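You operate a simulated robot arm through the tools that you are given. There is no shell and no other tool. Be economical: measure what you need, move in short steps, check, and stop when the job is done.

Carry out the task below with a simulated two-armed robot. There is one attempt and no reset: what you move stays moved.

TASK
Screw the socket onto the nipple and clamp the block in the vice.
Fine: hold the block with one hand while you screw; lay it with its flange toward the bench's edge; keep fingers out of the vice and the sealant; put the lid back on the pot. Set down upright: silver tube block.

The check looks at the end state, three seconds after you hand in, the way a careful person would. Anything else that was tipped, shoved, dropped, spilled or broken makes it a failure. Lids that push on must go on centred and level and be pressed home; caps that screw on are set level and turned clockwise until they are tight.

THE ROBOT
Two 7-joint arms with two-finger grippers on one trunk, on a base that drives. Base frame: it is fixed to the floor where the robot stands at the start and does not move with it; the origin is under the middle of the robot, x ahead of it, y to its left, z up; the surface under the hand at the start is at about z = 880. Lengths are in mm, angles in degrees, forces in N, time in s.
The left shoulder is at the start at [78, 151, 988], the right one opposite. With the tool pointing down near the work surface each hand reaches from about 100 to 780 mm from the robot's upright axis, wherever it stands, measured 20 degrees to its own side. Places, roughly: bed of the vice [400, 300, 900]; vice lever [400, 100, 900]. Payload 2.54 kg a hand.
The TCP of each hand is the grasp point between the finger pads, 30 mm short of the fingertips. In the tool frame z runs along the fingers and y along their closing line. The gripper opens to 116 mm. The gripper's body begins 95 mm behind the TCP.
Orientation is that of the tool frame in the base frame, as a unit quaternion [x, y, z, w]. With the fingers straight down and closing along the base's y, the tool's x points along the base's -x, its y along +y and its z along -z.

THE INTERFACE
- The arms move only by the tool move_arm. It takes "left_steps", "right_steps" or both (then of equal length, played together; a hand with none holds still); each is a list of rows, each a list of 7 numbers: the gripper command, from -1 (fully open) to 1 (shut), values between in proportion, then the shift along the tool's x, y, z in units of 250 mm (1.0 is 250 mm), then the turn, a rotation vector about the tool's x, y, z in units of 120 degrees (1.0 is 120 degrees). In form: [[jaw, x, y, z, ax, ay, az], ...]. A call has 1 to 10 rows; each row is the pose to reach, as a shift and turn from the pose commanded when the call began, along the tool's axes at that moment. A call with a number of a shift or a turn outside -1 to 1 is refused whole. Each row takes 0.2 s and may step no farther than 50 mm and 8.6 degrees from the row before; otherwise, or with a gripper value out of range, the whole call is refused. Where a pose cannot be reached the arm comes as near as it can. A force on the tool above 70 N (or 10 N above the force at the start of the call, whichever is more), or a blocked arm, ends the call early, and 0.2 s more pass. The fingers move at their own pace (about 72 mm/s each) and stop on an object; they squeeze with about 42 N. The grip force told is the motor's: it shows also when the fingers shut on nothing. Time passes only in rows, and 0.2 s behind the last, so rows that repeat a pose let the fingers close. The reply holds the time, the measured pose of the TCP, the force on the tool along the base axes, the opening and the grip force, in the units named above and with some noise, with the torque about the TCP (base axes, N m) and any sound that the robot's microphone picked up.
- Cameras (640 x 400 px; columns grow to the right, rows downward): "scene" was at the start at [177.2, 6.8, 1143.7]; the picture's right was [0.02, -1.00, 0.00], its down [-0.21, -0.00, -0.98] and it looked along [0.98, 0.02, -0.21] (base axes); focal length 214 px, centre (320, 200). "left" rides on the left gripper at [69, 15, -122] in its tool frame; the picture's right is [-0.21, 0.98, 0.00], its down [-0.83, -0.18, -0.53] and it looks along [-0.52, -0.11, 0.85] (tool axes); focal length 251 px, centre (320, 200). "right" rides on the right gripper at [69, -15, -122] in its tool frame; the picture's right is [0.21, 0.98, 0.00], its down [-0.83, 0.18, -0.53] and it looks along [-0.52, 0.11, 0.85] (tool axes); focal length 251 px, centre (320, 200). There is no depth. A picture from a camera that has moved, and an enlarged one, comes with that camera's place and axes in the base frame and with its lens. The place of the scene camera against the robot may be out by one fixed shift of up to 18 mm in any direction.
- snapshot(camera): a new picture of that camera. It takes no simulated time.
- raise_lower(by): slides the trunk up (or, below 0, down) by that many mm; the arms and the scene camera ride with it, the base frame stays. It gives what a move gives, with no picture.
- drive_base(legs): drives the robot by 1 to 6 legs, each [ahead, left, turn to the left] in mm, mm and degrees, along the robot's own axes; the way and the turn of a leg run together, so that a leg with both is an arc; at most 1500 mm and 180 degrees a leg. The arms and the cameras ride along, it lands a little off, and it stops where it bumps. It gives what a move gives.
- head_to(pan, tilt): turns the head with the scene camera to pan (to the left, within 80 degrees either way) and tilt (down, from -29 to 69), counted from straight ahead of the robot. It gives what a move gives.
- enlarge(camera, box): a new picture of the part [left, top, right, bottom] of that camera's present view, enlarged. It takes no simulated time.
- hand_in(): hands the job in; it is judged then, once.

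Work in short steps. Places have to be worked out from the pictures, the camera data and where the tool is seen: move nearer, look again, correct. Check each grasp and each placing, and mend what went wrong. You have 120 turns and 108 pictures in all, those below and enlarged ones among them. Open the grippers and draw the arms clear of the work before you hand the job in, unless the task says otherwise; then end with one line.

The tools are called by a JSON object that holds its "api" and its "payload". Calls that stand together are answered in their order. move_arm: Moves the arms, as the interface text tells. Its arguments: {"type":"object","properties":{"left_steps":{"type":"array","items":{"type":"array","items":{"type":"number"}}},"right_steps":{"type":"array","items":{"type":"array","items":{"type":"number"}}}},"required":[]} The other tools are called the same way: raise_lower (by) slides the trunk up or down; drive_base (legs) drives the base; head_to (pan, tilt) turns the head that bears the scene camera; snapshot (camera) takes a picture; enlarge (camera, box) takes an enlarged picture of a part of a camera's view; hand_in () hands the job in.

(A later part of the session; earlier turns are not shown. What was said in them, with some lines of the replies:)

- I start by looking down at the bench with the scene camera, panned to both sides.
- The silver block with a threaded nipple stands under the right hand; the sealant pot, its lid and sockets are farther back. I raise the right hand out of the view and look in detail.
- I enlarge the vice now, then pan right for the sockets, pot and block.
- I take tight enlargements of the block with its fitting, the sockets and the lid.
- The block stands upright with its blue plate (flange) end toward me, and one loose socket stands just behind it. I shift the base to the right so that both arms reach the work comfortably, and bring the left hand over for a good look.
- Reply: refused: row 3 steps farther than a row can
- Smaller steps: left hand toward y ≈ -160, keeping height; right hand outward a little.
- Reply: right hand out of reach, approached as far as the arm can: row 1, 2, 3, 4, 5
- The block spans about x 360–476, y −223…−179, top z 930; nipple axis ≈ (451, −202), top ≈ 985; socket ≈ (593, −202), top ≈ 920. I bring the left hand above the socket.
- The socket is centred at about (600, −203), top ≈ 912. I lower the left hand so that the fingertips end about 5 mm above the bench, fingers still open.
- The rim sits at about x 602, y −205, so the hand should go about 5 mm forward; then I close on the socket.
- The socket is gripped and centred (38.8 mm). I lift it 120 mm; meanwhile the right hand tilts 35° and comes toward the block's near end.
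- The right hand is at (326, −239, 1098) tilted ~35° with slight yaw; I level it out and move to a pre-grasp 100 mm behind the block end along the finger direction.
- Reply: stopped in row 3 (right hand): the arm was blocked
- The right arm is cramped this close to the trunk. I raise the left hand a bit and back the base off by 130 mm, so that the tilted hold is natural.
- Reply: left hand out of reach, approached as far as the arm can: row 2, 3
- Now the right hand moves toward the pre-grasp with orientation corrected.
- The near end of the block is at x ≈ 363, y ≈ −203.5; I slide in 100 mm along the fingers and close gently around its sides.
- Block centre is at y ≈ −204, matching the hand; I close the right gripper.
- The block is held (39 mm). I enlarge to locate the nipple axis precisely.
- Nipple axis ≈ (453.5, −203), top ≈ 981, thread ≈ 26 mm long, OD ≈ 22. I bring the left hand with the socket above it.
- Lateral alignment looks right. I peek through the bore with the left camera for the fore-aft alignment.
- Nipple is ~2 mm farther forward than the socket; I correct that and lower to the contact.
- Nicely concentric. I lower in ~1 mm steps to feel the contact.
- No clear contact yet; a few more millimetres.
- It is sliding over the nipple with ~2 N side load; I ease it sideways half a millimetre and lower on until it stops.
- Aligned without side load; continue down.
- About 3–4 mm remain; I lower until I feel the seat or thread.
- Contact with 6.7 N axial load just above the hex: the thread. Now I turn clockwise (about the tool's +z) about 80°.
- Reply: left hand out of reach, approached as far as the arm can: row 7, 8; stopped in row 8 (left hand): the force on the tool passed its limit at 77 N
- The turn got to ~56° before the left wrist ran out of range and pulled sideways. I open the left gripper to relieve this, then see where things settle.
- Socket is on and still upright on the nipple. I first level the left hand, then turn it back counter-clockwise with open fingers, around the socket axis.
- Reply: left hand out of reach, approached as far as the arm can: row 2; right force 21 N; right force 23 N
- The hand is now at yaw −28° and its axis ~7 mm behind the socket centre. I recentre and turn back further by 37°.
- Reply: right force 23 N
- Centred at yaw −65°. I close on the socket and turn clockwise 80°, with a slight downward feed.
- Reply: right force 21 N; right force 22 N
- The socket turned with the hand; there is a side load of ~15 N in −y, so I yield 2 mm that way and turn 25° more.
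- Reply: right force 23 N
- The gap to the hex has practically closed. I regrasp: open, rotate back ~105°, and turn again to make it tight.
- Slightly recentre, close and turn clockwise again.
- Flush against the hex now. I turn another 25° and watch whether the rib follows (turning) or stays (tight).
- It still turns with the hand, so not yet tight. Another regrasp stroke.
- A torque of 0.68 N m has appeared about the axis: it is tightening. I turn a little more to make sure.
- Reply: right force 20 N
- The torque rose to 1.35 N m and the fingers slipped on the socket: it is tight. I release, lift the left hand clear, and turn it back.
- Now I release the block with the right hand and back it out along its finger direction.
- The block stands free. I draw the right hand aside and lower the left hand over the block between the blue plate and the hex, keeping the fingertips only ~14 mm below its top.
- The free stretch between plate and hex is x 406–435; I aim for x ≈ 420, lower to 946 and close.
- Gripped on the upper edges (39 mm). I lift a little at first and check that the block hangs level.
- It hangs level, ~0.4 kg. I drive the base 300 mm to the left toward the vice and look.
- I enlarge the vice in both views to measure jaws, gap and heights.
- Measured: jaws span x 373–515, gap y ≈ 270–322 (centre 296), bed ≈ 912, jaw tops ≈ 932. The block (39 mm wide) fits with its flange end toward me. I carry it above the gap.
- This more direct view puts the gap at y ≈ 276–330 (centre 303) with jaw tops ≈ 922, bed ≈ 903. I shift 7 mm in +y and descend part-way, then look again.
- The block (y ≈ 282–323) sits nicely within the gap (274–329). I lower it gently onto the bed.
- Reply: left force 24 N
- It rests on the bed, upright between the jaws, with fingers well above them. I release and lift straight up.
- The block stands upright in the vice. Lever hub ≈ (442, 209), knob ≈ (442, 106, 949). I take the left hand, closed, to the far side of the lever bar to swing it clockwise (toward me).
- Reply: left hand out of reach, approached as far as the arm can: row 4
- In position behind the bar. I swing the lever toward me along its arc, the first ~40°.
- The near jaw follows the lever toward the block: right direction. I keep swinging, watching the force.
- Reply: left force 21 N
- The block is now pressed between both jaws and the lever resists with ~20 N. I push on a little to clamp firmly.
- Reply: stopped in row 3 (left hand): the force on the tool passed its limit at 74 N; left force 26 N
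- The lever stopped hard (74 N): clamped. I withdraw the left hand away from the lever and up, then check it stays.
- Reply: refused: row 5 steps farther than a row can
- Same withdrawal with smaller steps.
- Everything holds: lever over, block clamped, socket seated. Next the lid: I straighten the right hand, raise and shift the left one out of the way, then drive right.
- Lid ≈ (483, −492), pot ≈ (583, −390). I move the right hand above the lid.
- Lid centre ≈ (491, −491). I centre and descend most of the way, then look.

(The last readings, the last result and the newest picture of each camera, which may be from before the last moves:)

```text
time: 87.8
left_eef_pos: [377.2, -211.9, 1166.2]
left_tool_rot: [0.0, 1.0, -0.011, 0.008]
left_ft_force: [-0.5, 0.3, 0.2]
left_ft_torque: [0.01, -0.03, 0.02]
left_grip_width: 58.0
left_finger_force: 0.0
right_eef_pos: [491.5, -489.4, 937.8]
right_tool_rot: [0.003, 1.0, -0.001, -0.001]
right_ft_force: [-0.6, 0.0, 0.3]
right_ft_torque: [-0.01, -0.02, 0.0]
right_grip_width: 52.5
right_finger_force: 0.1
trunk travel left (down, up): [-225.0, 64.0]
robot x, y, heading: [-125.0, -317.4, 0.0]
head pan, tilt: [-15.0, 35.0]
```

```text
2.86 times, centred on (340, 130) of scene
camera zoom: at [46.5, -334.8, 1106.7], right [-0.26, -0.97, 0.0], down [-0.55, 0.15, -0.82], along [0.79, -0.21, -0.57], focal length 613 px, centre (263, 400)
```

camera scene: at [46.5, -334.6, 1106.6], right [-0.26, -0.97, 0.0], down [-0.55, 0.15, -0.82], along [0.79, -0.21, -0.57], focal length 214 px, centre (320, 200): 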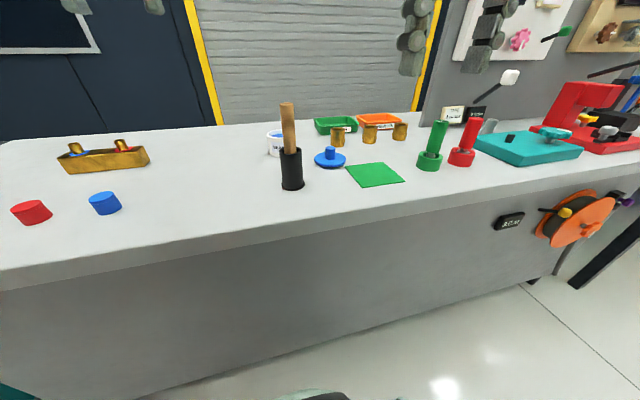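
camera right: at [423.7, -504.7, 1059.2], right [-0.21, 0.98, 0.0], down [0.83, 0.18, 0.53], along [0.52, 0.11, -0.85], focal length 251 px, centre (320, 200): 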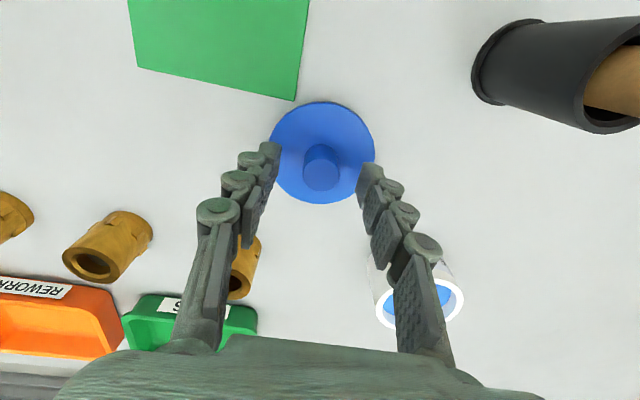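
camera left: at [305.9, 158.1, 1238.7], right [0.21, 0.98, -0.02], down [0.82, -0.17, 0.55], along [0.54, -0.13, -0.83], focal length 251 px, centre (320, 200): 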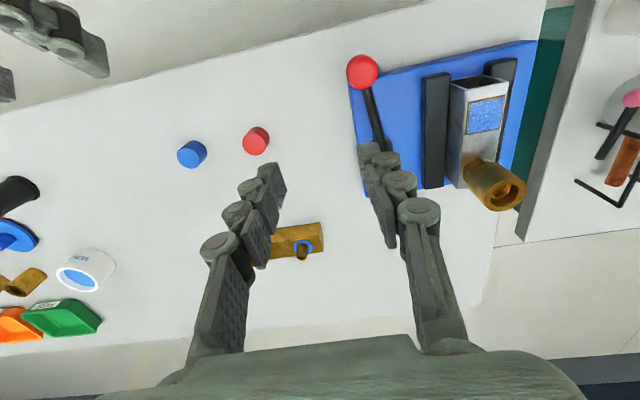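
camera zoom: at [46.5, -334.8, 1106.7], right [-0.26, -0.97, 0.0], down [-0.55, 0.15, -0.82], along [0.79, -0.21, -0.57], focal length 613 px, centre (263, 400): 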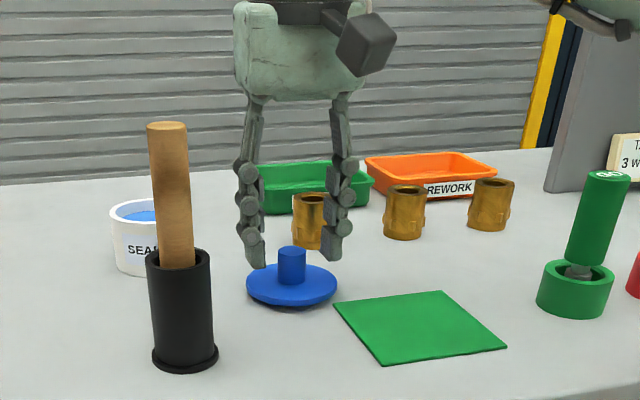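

The knob is ~35 mm tall, axis ≈ (488.5, −490). I shift 3 mm back, lower 11 mm and close on the knob.

{"api": "move_arm", "payload": {"right_steps": [[0.1, 0.01, 0, 0.02, 0, 0, 0], [0.1, 0.01, 0, 0.042, 0, 0, 0], [0.5, 0.01, 0, 0.042, 0, 0, 0], [1, 0.01, 0, 0.042, 0, 0, 0], [1, 0.01, 0, 0.042, 0, 0, 0]]}}

{"api": "move_arm", "payload": {"right_steps": [[1, 0, 0, -0.04, 0, 0, 0], [1, 0, 0, -0.14, 0, 0, 0], [1, 0, 0, -0.3, 0, 0, 0], [1, 0, 0, -0.44, 0, 0, 0]]}}

{"api": "snapshot", "payload": {"camera": "right"}}

{"api": "enlarge", "payload": {"camera": "scene", "box": [250, 20, 410, 180]}}

```text
time: 89.0
left_eef_pos: [376.2, -211.1, 1166.6]
left_tool_rot: [0.0, 1.0, -0.012, 0.008]
left_ft_force: [0.6, -0.1, 0.3]
left_ft_torque: [-0.04, -0.02, -0.02]
left_grip_width: 58.0
left_finger_force: 0.1
right_eef_pos: [488.9, -490.2, 929.2]
right_tool_rot: [0.002, 1.0, -0.001, 0.0]
right_ft_force: [0.3, -0.6, 1.4]
right_ft_torque: [0.04, 0.01, 0.0]
right_grip_width: 22.1
right_finger_force: 41.6
trunk travel left (down, up): [-225.0, 64.0]
robot x, y, heading: [-121.6, -317.9, -0.0]
head pan, tilt: [-15.0, 35.0]
```

```text
time: 90.0
left_eef_pos: [376.3, -209.6, 1165.9]
left_tool_rot: [0.0, 1.0, -0.011, 0.009]
left_ft_force: [-0.5, 0.1, -0.1]
left_ft_torque: [-0.01, -0.04, 0.01]
left_grip_width: 58.0
left_finger_force: 0.2
right_eef_pos: [488.4, -490.3, 1037.5]
right_tool_rot: [0.003, 1.0, -0.001, -0.001]
right_ft_force: [0.3, -0.3, 0.6]
right_ft_torque: [0.0, 0.01, 0.0]
right_grip_width: 21.8
right_finger_force: 42.3
trunk travel left (down, up): [-225.0, 64.0]
robot x, y, heading: [-128.6, -315.6, -0.0]
head pan, tilt: [-15.0, 35.0]
```

```text
15 pictures are left
camera right: at [419.8, -505.1, 1158.4], right [-0.21, 0.98, 0.0], down [0.83, 0.18, 0.53], along [0.52, 0.11, -0.85], focal length 251 px, centre (320, 200)
```

right: 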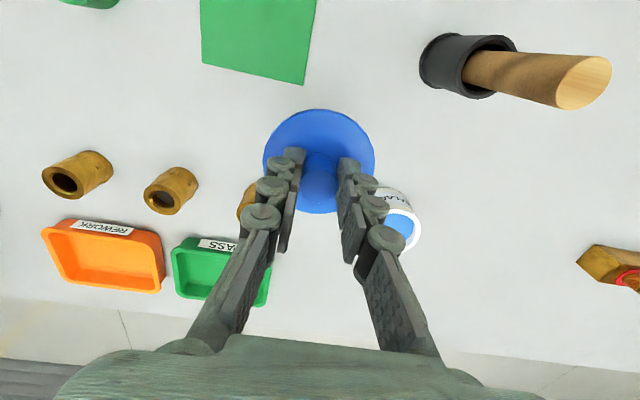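

```text
2.50 times, centred on (330, 100) of scene
camera zoom: at [46.1, -334.5, 1106.7], right [-0.26, -0.97, 0.0], down [-0.55, 0.15, -0.82], along [0.79, -0.21, -0.57], focal length 536 px, centre (295, 450)
```

zoom: 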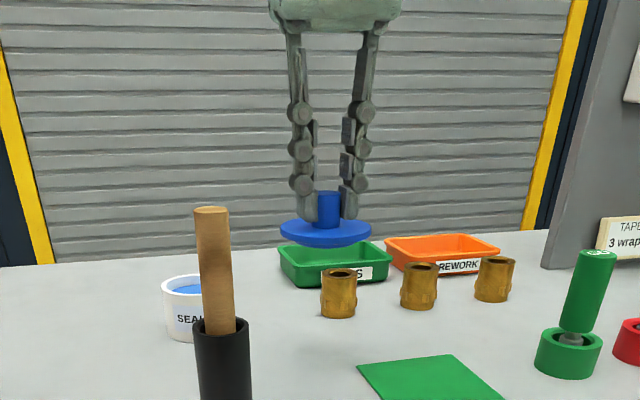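

The lid hangs level, gripped by its knob. To place it exactly I need the pot's centre: I shift the left hand 65 mm so its camera sees the pot between the fingers.

{"api": "move_arm", "payload": {"left_steps": [[0, 0, -0.1, 0, 0, 0, 0], [0, 0, -0.2, 0, 0, 0, 0], [0, 0, -0.27, 0, 0, 0, 0]]}}

{"api": "enlarge", "payload": {"camera": "left", "box": [160, 130, 400, 330]}}

```text
time: 90.8
left_eef_pos: [376.0, -281.1, 1170.8]
left_tool_rot: [0.001, 1.0, -0.01, 0.008]
left_ft_force: [-0.2, -0.5, -0.5]
left_ft_torque: [-0.03, 0.0, 0.02]
left_grip_width: 58.2
left_finger_force: 0.0
right_eef_pos: [487.9, -491.5, 1036.9]
right_tool_rot: [0.003, 1.0, -0.001, 0.0]
right_ft_force: [0.6, 0.5, -0.8]
right_ft_torque: [0.02, 0.03, -0.01]
right_grip_width: 21.8
right_finger_force: 42.4
trunk travel left (down, up): [-225.0, 64.0]
robot x, y, heading: [-121.3, -315.1, 0.1]
head pan, tilt: [-15.0, 35.0]
```

```text
2.00 times, centred on (280, 230) of left
camera zoom: at [305.8, -262.5, 1290.5], right [0.22, 0.98, -0.02], down [0.82, -0.17, 0.55], along [0.54, -0.13, -0.83], focal length 503 px, centre (400, 140)
```

zoom: 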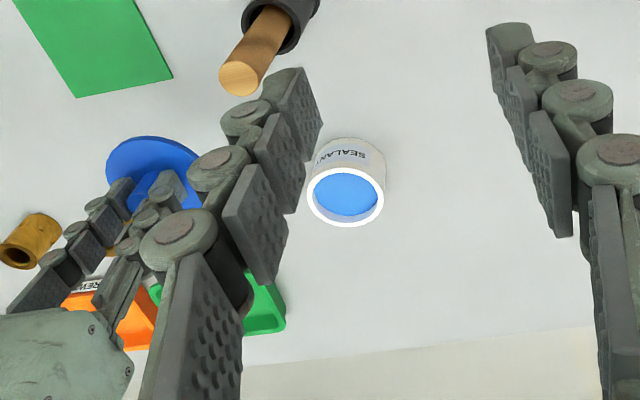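

The two views disagree on the pot's centre by several mm, so I want a closer one. I drive forward 100 mm and hover the right hand beyond the pot, where its camera sees the pot free of the lid.

{"api": "drive_base", "payload": {"legs": [[100, 0, 0]]}}

{"api": "move_arm", "payload": {"left_steps": [[0, 0.05, 0.18, 0, 0, 0, 0], [0, 0.1, 0.36, 0, 0, 0, 0], [0, 0.15, 0.5, 0, 0, 0, 0], [0, 0.15, 0.5, 0, 0, 0, 0]], "right_steps": [[1, -0.06, 0.1, 0, 0, 0, 0], [1, -0.12, 0.22, 0, 0, 0, 0], [1, -0.18, 0.34, 0, 0, 0, 0], [1, -0.21, 0.43, 0, 0, 0, 0]]}}

{"api": "snapshot", "payload": {"camera": "right"}}

```text
time: 92.0
left_eef_pos: [475.9, -281.1, 1169.3]
left_tool_rot: [0.001, 1.0, -0.01, 0.008]
left_ft_force: [1.7, 1.0, 0.1]
left_ft_torque: [0.01, 0.06, 0.0]
left_grip_width: 57.9
left_finger_force: 0.0
right_eef_pos: [587.6, -492.2, 1037.4]
right_tool_rot: [0.003, 1.0, -0.001, -0.001]
right_ft_force: [0.0, -0.2, -0.6]
right_ft_torque: [0.01, 0.03, 0.0]
right_grip_width: 21.9
right_finger_force: 42.5
trunk travel left (down, up): [-225.0, 64.0]
robot x, y, heading: [-21.0, -319.7, -0.1]
head pan, tilt: [-15.0, 35.0]
```

```text
time: 93.0
left_eef_pos: [438.8, -155.4, 1167.2]
left_tool_rot: [0.0, 1.0, -0.012, 0.008]
left_ft_force: [-0.4, -1.1, 0.5]
left_ft_torque: [-0.03, 0.02, 0.0]
left_grip_width: 58.3
left_finger_force: 0.0
right_eef_pos: [641.1, -385.4, 1037.5]
right_tool_rot: [0.004, 1.0, -0.001, -0.001]
right_ft_force: [0.3, 0.9, -0.9]
right_ft_torque: [0.01, 0.01, 0.03]
right_grip_width: 22.0
right_finger_force: 42.3
trunk travel left (down, up): [-225.0, 64.0]
robot x, y, heading: [-22.1, -316.0, -0.0]
head pan, tilt: [-15.0, 35.0]
```

```text
12 pictures are left
camera right: at [572.6, -399.2, 1158.8], right [-0.21, 0.98, 0.0], down [0.83, 0.18, 0.53], along [0.52, 0.11, -0.85], focal length 251 px, centre (320, 200)
```

right: 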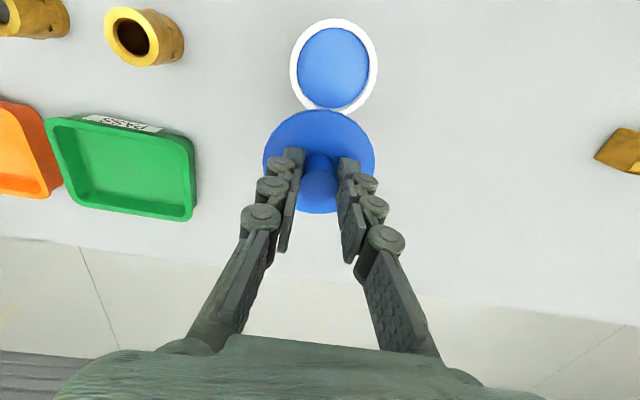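

Pot centre ≈ (585.3, −385.2), lid centre at (640.7, −385.6). I move 55 mm back over it and descend to just above the rim.

{"api": "move_arm", "payload": {"right_steps": [[1, 0.11, 0.001, 0, 0, 0, 0], [1, 0.222, 0.002, 0, 0, 0, 0], [1, 0.222, 0.002, 0.1, 0, 0, 0], [1, 0.222, 0.002, 0.19, 0, 0, 0], [1, 0.222, 0.002, 0.19, 0, 0, 0]]}}

{"api": "snapshot", "payload": {"camera": "right"}}

{"api": "head_to", "payload": {"pan": -5, "tilt": 25}}

{"api": "enlarge", "payload": {"camera": "scene", "box": [270, 90, 450, 240]}}

```text
time: 94.2
left_eef_pos: [438.4, -155.8, 1167.6]
left_tool_rot: [0.001, 1.0, -0.01, 0.007]
left_ft_force: [-0.3, 0.1, 0.0]
left_ft_torque: [0.0, -0.05, 0.05]
left_grip_width: 58.0
left_finger_force: 0.0
right_eef_pos: [585.7, -384.2, 990.4]
right_tool_rot: [0.003, 1.0, -0.001, 0.0]
right_ft_force: [0.6, 0.2, -0.1]
right_ft_torque: [0.02, -0.02, 0.02]
right_grip_width: 22.1
right_finger_force: 41.9
trunk travel left (down, up): [-225.0, 64.0]
robot x, y, heading: [-24.7, -318.6, -0.3]
head pan, tilt: [-15.0, 35.0]
```

```text
11 pictures are left
camera right: at [517.6, -397.7, 1111.3], right [-0.21, 0.98, 0.0], down [0.83, 0.18, 0.53], along [0.52, 0.11, -0.85], focal length 251 px, centre (320, 200)
```

right: 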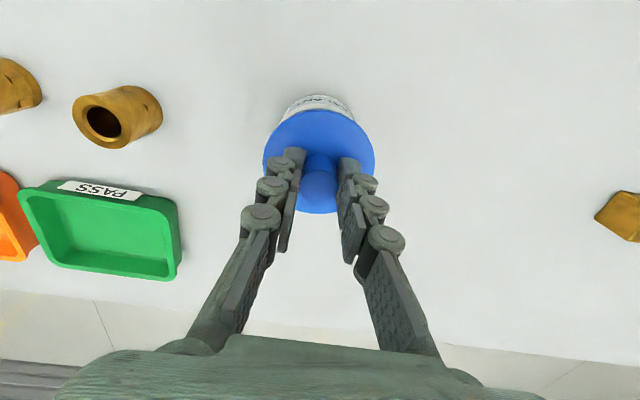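

```text
time: 94.9
left_eef_pos: [438.0, -155.4, 1167.9]
left_tool_rot: [0.001, 1.0, -0.01, 0.007]
left_ft_force: [-0.1, -0.1, 0.5]
left_ft_torque: [0.02, -0.01, 0.03]
left_grip_width: 58.4
left_finger_force: 0.0
right_eef_pos: [586.5, -383.4, 990.1]
right_tool_rot: [0.002, 1.0, -0.001, 0.0]
right_ft_force: [0.0, 0.1, -0.2]
right_ft_torque: [0.01, 0.01, -0.01]
right_grip_width: 22.0
right_finger_force: 42.1
trunk travel left (down, up): [-225.0, 64.0]
robot x, y, heading: [-23.6, -318.6, -0.0]
head pan, tilt: [-5.0, 25.0]
```

```text
2.67 times, centred on (360, 165) of scene
camera zoom: at [152.8, -320.2, 1122.4], right [-0.09, -1.0, 0.0], down [-0.42, 0.04, -0.91], along [0.9, -0.08, -0.42], focal length 572 px, centre (213, 293)
```

zoom: 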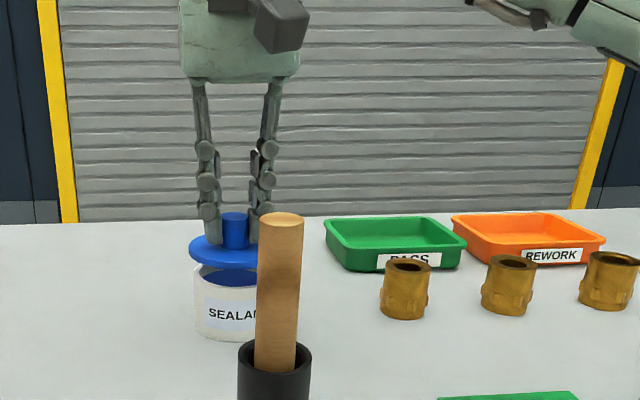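

Well aligned. I lower the lid in small steps toward the rim.

{"api": "move_arm", "payload": {"right_steps": [[1, 0, 0, 0.012, 0, 0, 0], [1, 0, 0, 0.024, 0, 0, 0], [1, 0, 0, 0.034, 0, 0, 0], [1, 0, 0, 0.042, 0, 0, 0], [1, 0, 0, 0.05, 0, 0, 0]]}}

{"api": "enlarge", "payload": {"camera": "scene", "box": [300, 130, 380, 240]}}

```text
time: 96.1
left_eef_pos: [439.3, -156.4, 1167.2]
left_tool_rot: [0.001, 1.0, -0.01, 0.008]
left_ft_force: [1.4, -1.2, -0.4]
left_ft_torque: [-0.01, -0.01, 0.0]
left_grip_width: 58.0
left_finger_force: 0.2
right_eef_pos: [586.4, -382.4, 976.4]
right_tool_rot: [0.004, 1.0, -0.001, -0.001]
right_ft_force: [-1.3, -0.1, -0.7]
right_ft_torque: [0.02, 0.04, 0.05]
right_grip_width: 21.8
right_finger_force: 42.0
trunk travel left (down, up): [-225.0, 64.0]
robot x, y, heading: [-25.2, -317.0, -0.1]
head pan, tilt: [-5.0, 25.0]
```

```text
3.64 times, centred on (340, 185) of scene
camera zoom: at [152.8, -320.1, 1122.4], right [-0.09, -1.0, 0.0], down [-0.42, 0.04, -0.91], along [0.9, -0.08, -0.42], focal length 780 px, centre (247, 254)
```

zoom: 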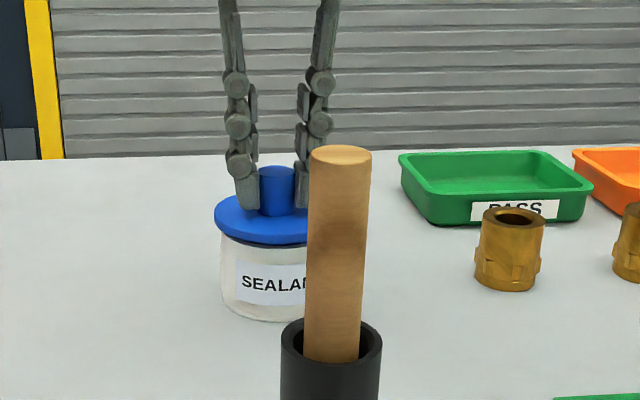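

Almost at the rim; the lid seems ~1.5 mm too far in +y. I correct this and continue down until it presses.

{"api": "move_arm", "payload": {"right_steps": [[1, 0, -0.006, 0, 0, 0, 0], [1, 0, -0.006, 0.008, 0, 0, 0], [1, 0, -0.006, 0.016, 0, 0, 0], [1, 0, -0.006, 0.024, 0, 0, 0], [1, 0, -0.006, 0.032, 0, 0, 0]]}}

{"api": "enlarge", "payload": {"camera": "scene", "box": [300, 130, 380, 240]}}

```text
time: 97.3
left_eef_pos: [437.3, -156.1, 1168.8]
left_tool_rot: [0.001, 1.0, -0.012, 0.008]
left_ft_force: [-0.1, 0.4, -0.2]
left_ft_torque: [0.02, 0.0, -0.02]
left_grip_width: 57.9
left_finger_force: 0.0
right_eef_pos: [584.8, -385.0, 972.2]
right_tool_rot: [0.004, 1.0, 0.0, 0.003]
right_ft_force: [6.6, -0.3, 21.5]
right_ft_torque: [-0.08, 0.09, -0.03]
right_grip_width: 21.6
right_finger_force: 42.0
trunk travel left (down, up): [-225.0, 64.0]
robot x, y, heading: [-24.0, -318.5, -0.0]
head pan, tilt: [-5.0, 25.0]
```

```text
3.64 times, centred on (340, 185) of scene
camera zoom: at [151.8, -319.9, 1123.1], right [-0.09, -1.0, 0.0], down [-0.42, 0.04, -0.91], along [0.9, -0.08, -0.42], focal length 780 px, centre (247, 254)
```

zoom: 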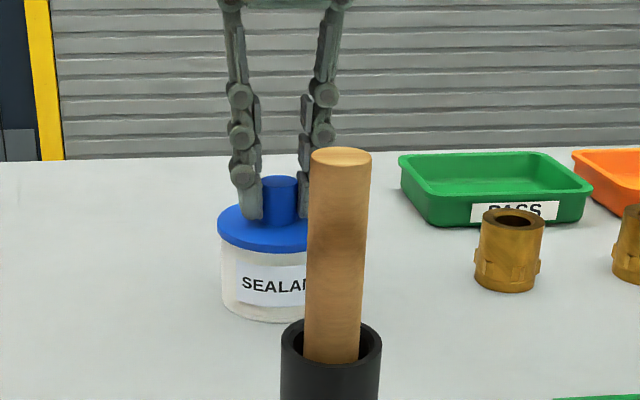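

Lid sits concentric; 21 N of contact. I press it home with more force.

{"api": "move_arm", "payload": {"right_steps": [[1, 0, 0, 0.006, 0, 0, 0], [1, 0, 0, 0.012, 0, 0, 0], [1, 0, 0, 0.018, 0, 0, 0], [1, 0, 0, 0.024, 0, 0, 0]]}}

{"api": "enlarge", "payload": {"camera": "scene", "box": [300, 130, 380, 240]}}

```text
time: 98.3
left_eef_pos: [434.8, -155.6, 1168.9]
left_tool_rot: [0.0, 1.0, -0.012, 0.01]
left_ft_force: [0.3, -0.5, 0.3]
left_ft_torque: [0.0, -0.02, 0.01]
left_grip_width: 58.0
left_finger_force: 0.2
right_eef_pos: [583.4, -384.9, 968.0]
right_tool_rot: [0.004, 1.0, 0.0, 0.004]
right_ft_force: [6.5, -3.0, 41.1]
right_ft_torque: [-0.12, -0.35, -0.14]
right_grip_width: 22.0
right_finger_force: 41.3
trunk travel left (down, up): [-225.0, 64.0]
robot x, y, heading: [-23.7, -315.3, -0.3]
head pan, tilt: [-5.0, 25.0]
```

```text
3.64 times, centred on (340, 185) of scene
camera zoom: at [149.8, -320.0, 1123.1], right [-0.09, -1.0, 0.0], down [-0.42, 0.04, -0.91], along [0.9, -0.08, -0.42], focal length 780 px, centre (247, 254)
```

zoom: 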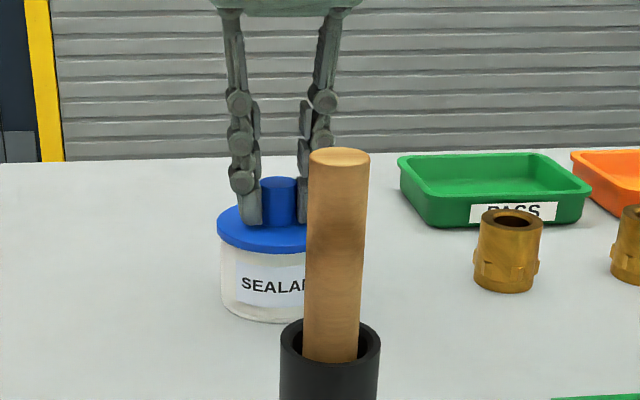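

The fingers slid down the knob a bit; the lid looks unmoved. I press a bit more so the fingertips push on the disc itself.

{"api": "move_arm", "payload": {"right_steps": [[1, -0.004, 0, 0.006, 0, 0, 0], [1, -0.004, 0, 0.012, 0, 0, 0], [1, -0.004, 0, 0.018, 0, 0, 0], [1, -0.004, 0, 0.024, 0, 0, 0], [1, -0.004, 0, 0.03, 0, 0, 0]]}}

{"api": "enlarge", "payload": {"camera": "scene", "box": [300, 130, 380, 240]}}

```text
time: 99.5
left_eef_pos: [433.8, -156.7, 1171.0]
left_tool_rot: [0.001, 1.0, -0.011, 0.01]
left_ft_force: [0.1, 0.0, -0.1]
left_ft_torque: [0.0, 0.02, -0.02]
left_grip_width: 58.1
left_finger_force: 0.0
right_eef_pos: [582.5, -385.0, 965.1]
right_tool_rot: [0.004, 1.0, 0.002, 0.008]
right_ft_force: [-3.1, -6.0, 52.4]
right_ft_torque: [-0.2, 0.41, -0.05]
right_grip_width: 21.7
right_finger_force: 41.6
trunk travel left (down, up): [-225.0, 64.0]
robot x, y, heading: [-22.0, -316.3, -0.1]
head pan, tilt: [-5.0, 25.0]
```

```text
3.64 times, centred on (340, 185) of scene
camera zoom: at [148.2, -320.1, 1123.6], right [-0.09, -1.0, 0.0], down [-0.42, 0.04, -0.91], along [0.91, -0.08, -0.42], focal length 780 px, centre (247, 254)
```

zoom: 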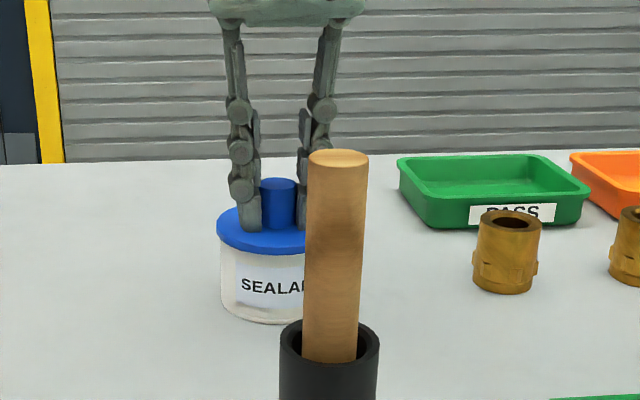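

The lid is pressed with over 50 N and sits flush. I unload, open and lift away, then check it.

{"api": "move_arm", "payload": {"right_steps": [[1, 0, 0, -0.02, 0, 0, 0], [0.7, 0, 0, -0.024, 0, 0, 0], [0.2, 0, 0, -0.024, 0, 0, 0], [0.2, 0, 0, -0.024, 0, 0, 0], [0.2, 0, 0, -0.15, 0, 0, 0], [0.2, 0, 0, -0.33, 0, 0, 0], [0.2, 0.1, -0.1, -0.45, 0, 0, 0]]}}

{"api": "enlarge", "payload": {"camera": "right", "box": [200, 80, 460, 300]}}

{"api": "enlarge", "payload": {"camera": "scene", "box": [290, 120, 390, 240]}}

```text
time: 101.1
left_eef_pos: [438.5, -156.1, 1168.2]
left_tool_rot: [0.002, 1.0, -0.01, 0.009]
left_ft_force: [0.1, 0.1, 0.6]
left_ft_torque: [0.02, -0.02, 0.02]
left_grip_width: 58.2
left_finger_force: 0.0
right_eef_pos: [560.1, -407.3, 1073.5]
right_tool_rot: [0.004, 1.0, -0.002, 0.0]
right_ft_force: [-0.2, 0.2, 0.7]
right_ft_torque: [-0.01, -0.01, 0.0]
right_grip_width: 46.4
right_finger_force: 0.1
trunk travel left (down, up): [-225.0, 64.0]
robot x, y, heading: [-24.5, -320.6, -0.0]
head pan, tilt: [-5.0, 25.0]
```

```text
1.82 times, centred on (330, 190) of right
camera zoom: at [492.1, -422.2, 1192.5], right [-0.21, 0.98, 0.0], down [0.83, 0.18, 0.53], along [0.52, 0.11, -0.85], focal length 457 px, centre (302, 218)
```

zoom: 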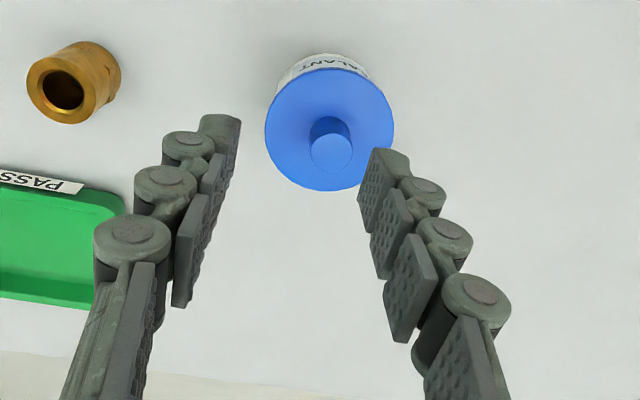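

```text
3.33 times, centred on (340, 180) of scene
camera zoom: at [152.0, -320.7, 1122.5], right [-0.09, -1.0, 0.0], down [-0.42, 0.04, -0.91], along [0.9, -0.08, -0.42], focal length 715 px, centre (253, 267)
```

zoom: 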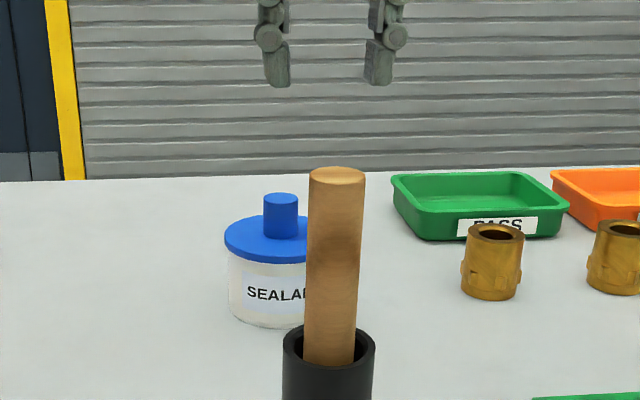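

The lid is level, centred and seated. I draw the right hand up and aside, then back the base off, and check the vice one last time.

{"api": "move_arm", "payload": {"right_steps": [[0, 0, -0.16, -0.08, 0, 0, 0], [0, 0.1, -0.3, -0.12, 0, 0, 0], [0, 0.25, -0.36, -0.16, 0, 0, 0], [0, 0.4, -0.4, -0.2, 0, 0, 0], [0, 0.55, -0.4, -0.2, 0, 0, 0]]}}

{"api": "drive_base", "payload": {"legs": [[-150, 0, 0]]}}

{"api": "head_to", "payload": {"pan": 35, "tilt": 20}}

{"api": "enlarge", "payload": {"camera": "scene", "box": [120, 60, 480, 300]}}

```text
time: 102.3
left_eef_pos: [438.1, -156.0, 1168.3]
left_tool_rot: [0.0, 1.0, -0.01, 0.009]
left_ft_force: [0.9, -0.3, 0.3]
left_ft_torque: [-0.01, -0.01, -0.03]
left_grip_width: 58.0
left_finger_force: 0.0
right_eef_pos: [424.0, -509.1, 1119.2]
right_tool_rot: [0.004, 1.0, -0.001, 0.0]
right_ft_force: [0.3, 0.2, -0.1]
right_ft_torque: [-0.02, -0.02, -0.01]
right_grip_width: 58.0
right_finger_force: 0.1
trunk travel left (down, up): [-225.0, 64.0]
robot x, y, heading: [-22.3, -316.7, -0.3]
head pan, tilt: [-5.0, 25.0]
```

```text
time: 103.7
left_eef_pos: [286.2, -156.0, 1167.9]
left_tool_rot: [0.001, 1.0, -0.011, 0.009]
left_ft_force: [-0.8, 0.9, 0.0]
left_ft_torque: [-0.03, -0.02, 0.0]
left_grip_width: 58.1
left_finger_force: 0.1
right_eef_pos: [269.8, -509.9, 1120.4]
right_tool_rot: [0.003, 1.0, -0.001, 0.0]
right_ft_force: [-0.7, 0.8, 0.1]
right_ft_torque: [0.0, -0.02, -0.01]
right_grip_width: 57.6
right_finger_force: 0.1
trunk travel left (down, up): [-225.0, 64.0]
robot x, y, heading: [-178.0, -315.9, -0.3]
head pan, tilt: [-5.0, 25.0]
```

```text
time: 104.8
left_eef_pos: [286.9, -156.2, 1168.3]
left_tool_rot: [0.001, 1.0, -0.011, 0.008]
left_ft_force: [0.1, 0.3, 0.7]
left_ft_torque: [0.03, 0.0, -0.03]
left_grip_width: 58.0
left_finger_force: 0.1
right_eef_pos: [271.2, -509.6, 1119.6]
right_tool_rot: [0.004, 1.0, -0.001, 0.0]
right_ft_force: [0.5, 0.4, 0.0]
right_ft_torque: [-0.01, 0.02, 0.01]
right_grip_width: 58.2
right_finger_force: 0.1
trunk travel left (down, up): [-225.0, 64.0]
robot x, y, heading: [-174.0, -316.7, 0.1]
head pan, tilt: [35.0, 20.0]
```

```text
1.67 times, centred on (300, 180) of scene
camera zoom: at [-15.4, -258.6, 1130.5], right [0.57, -0.82, 0.0], down [-0.28, -0.2, -0.94], along [0.77, 0.54, -0.34], focal length 358 px, centre (353, 233)
```

zoom: 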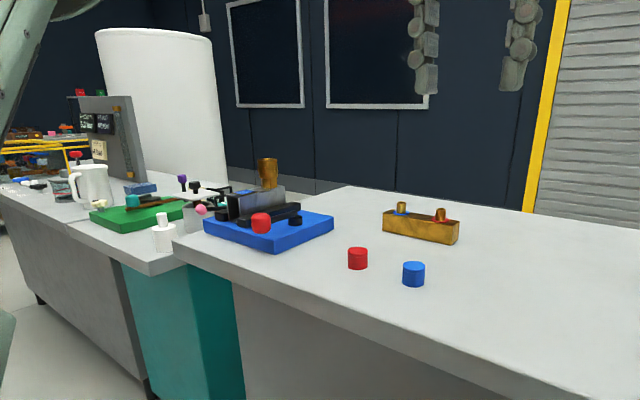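

The block is clamped upright in the vice with the lever over, its flange end facing the near edge. The socket is seated, the lid is on the pot, and nothing else looks disturbed. Both hands are open and clear, so I hand in.

{"api": "hand_in", "payload": {}}

```text
The job is handed in.
```

I screwed the socket tight onto the nipple while the other hand held the block, clamped the block upright in the vice, and pressed the lid back on the sealant pot. I took the blue-plate end to be the flange, so that end faces the near bench edge.
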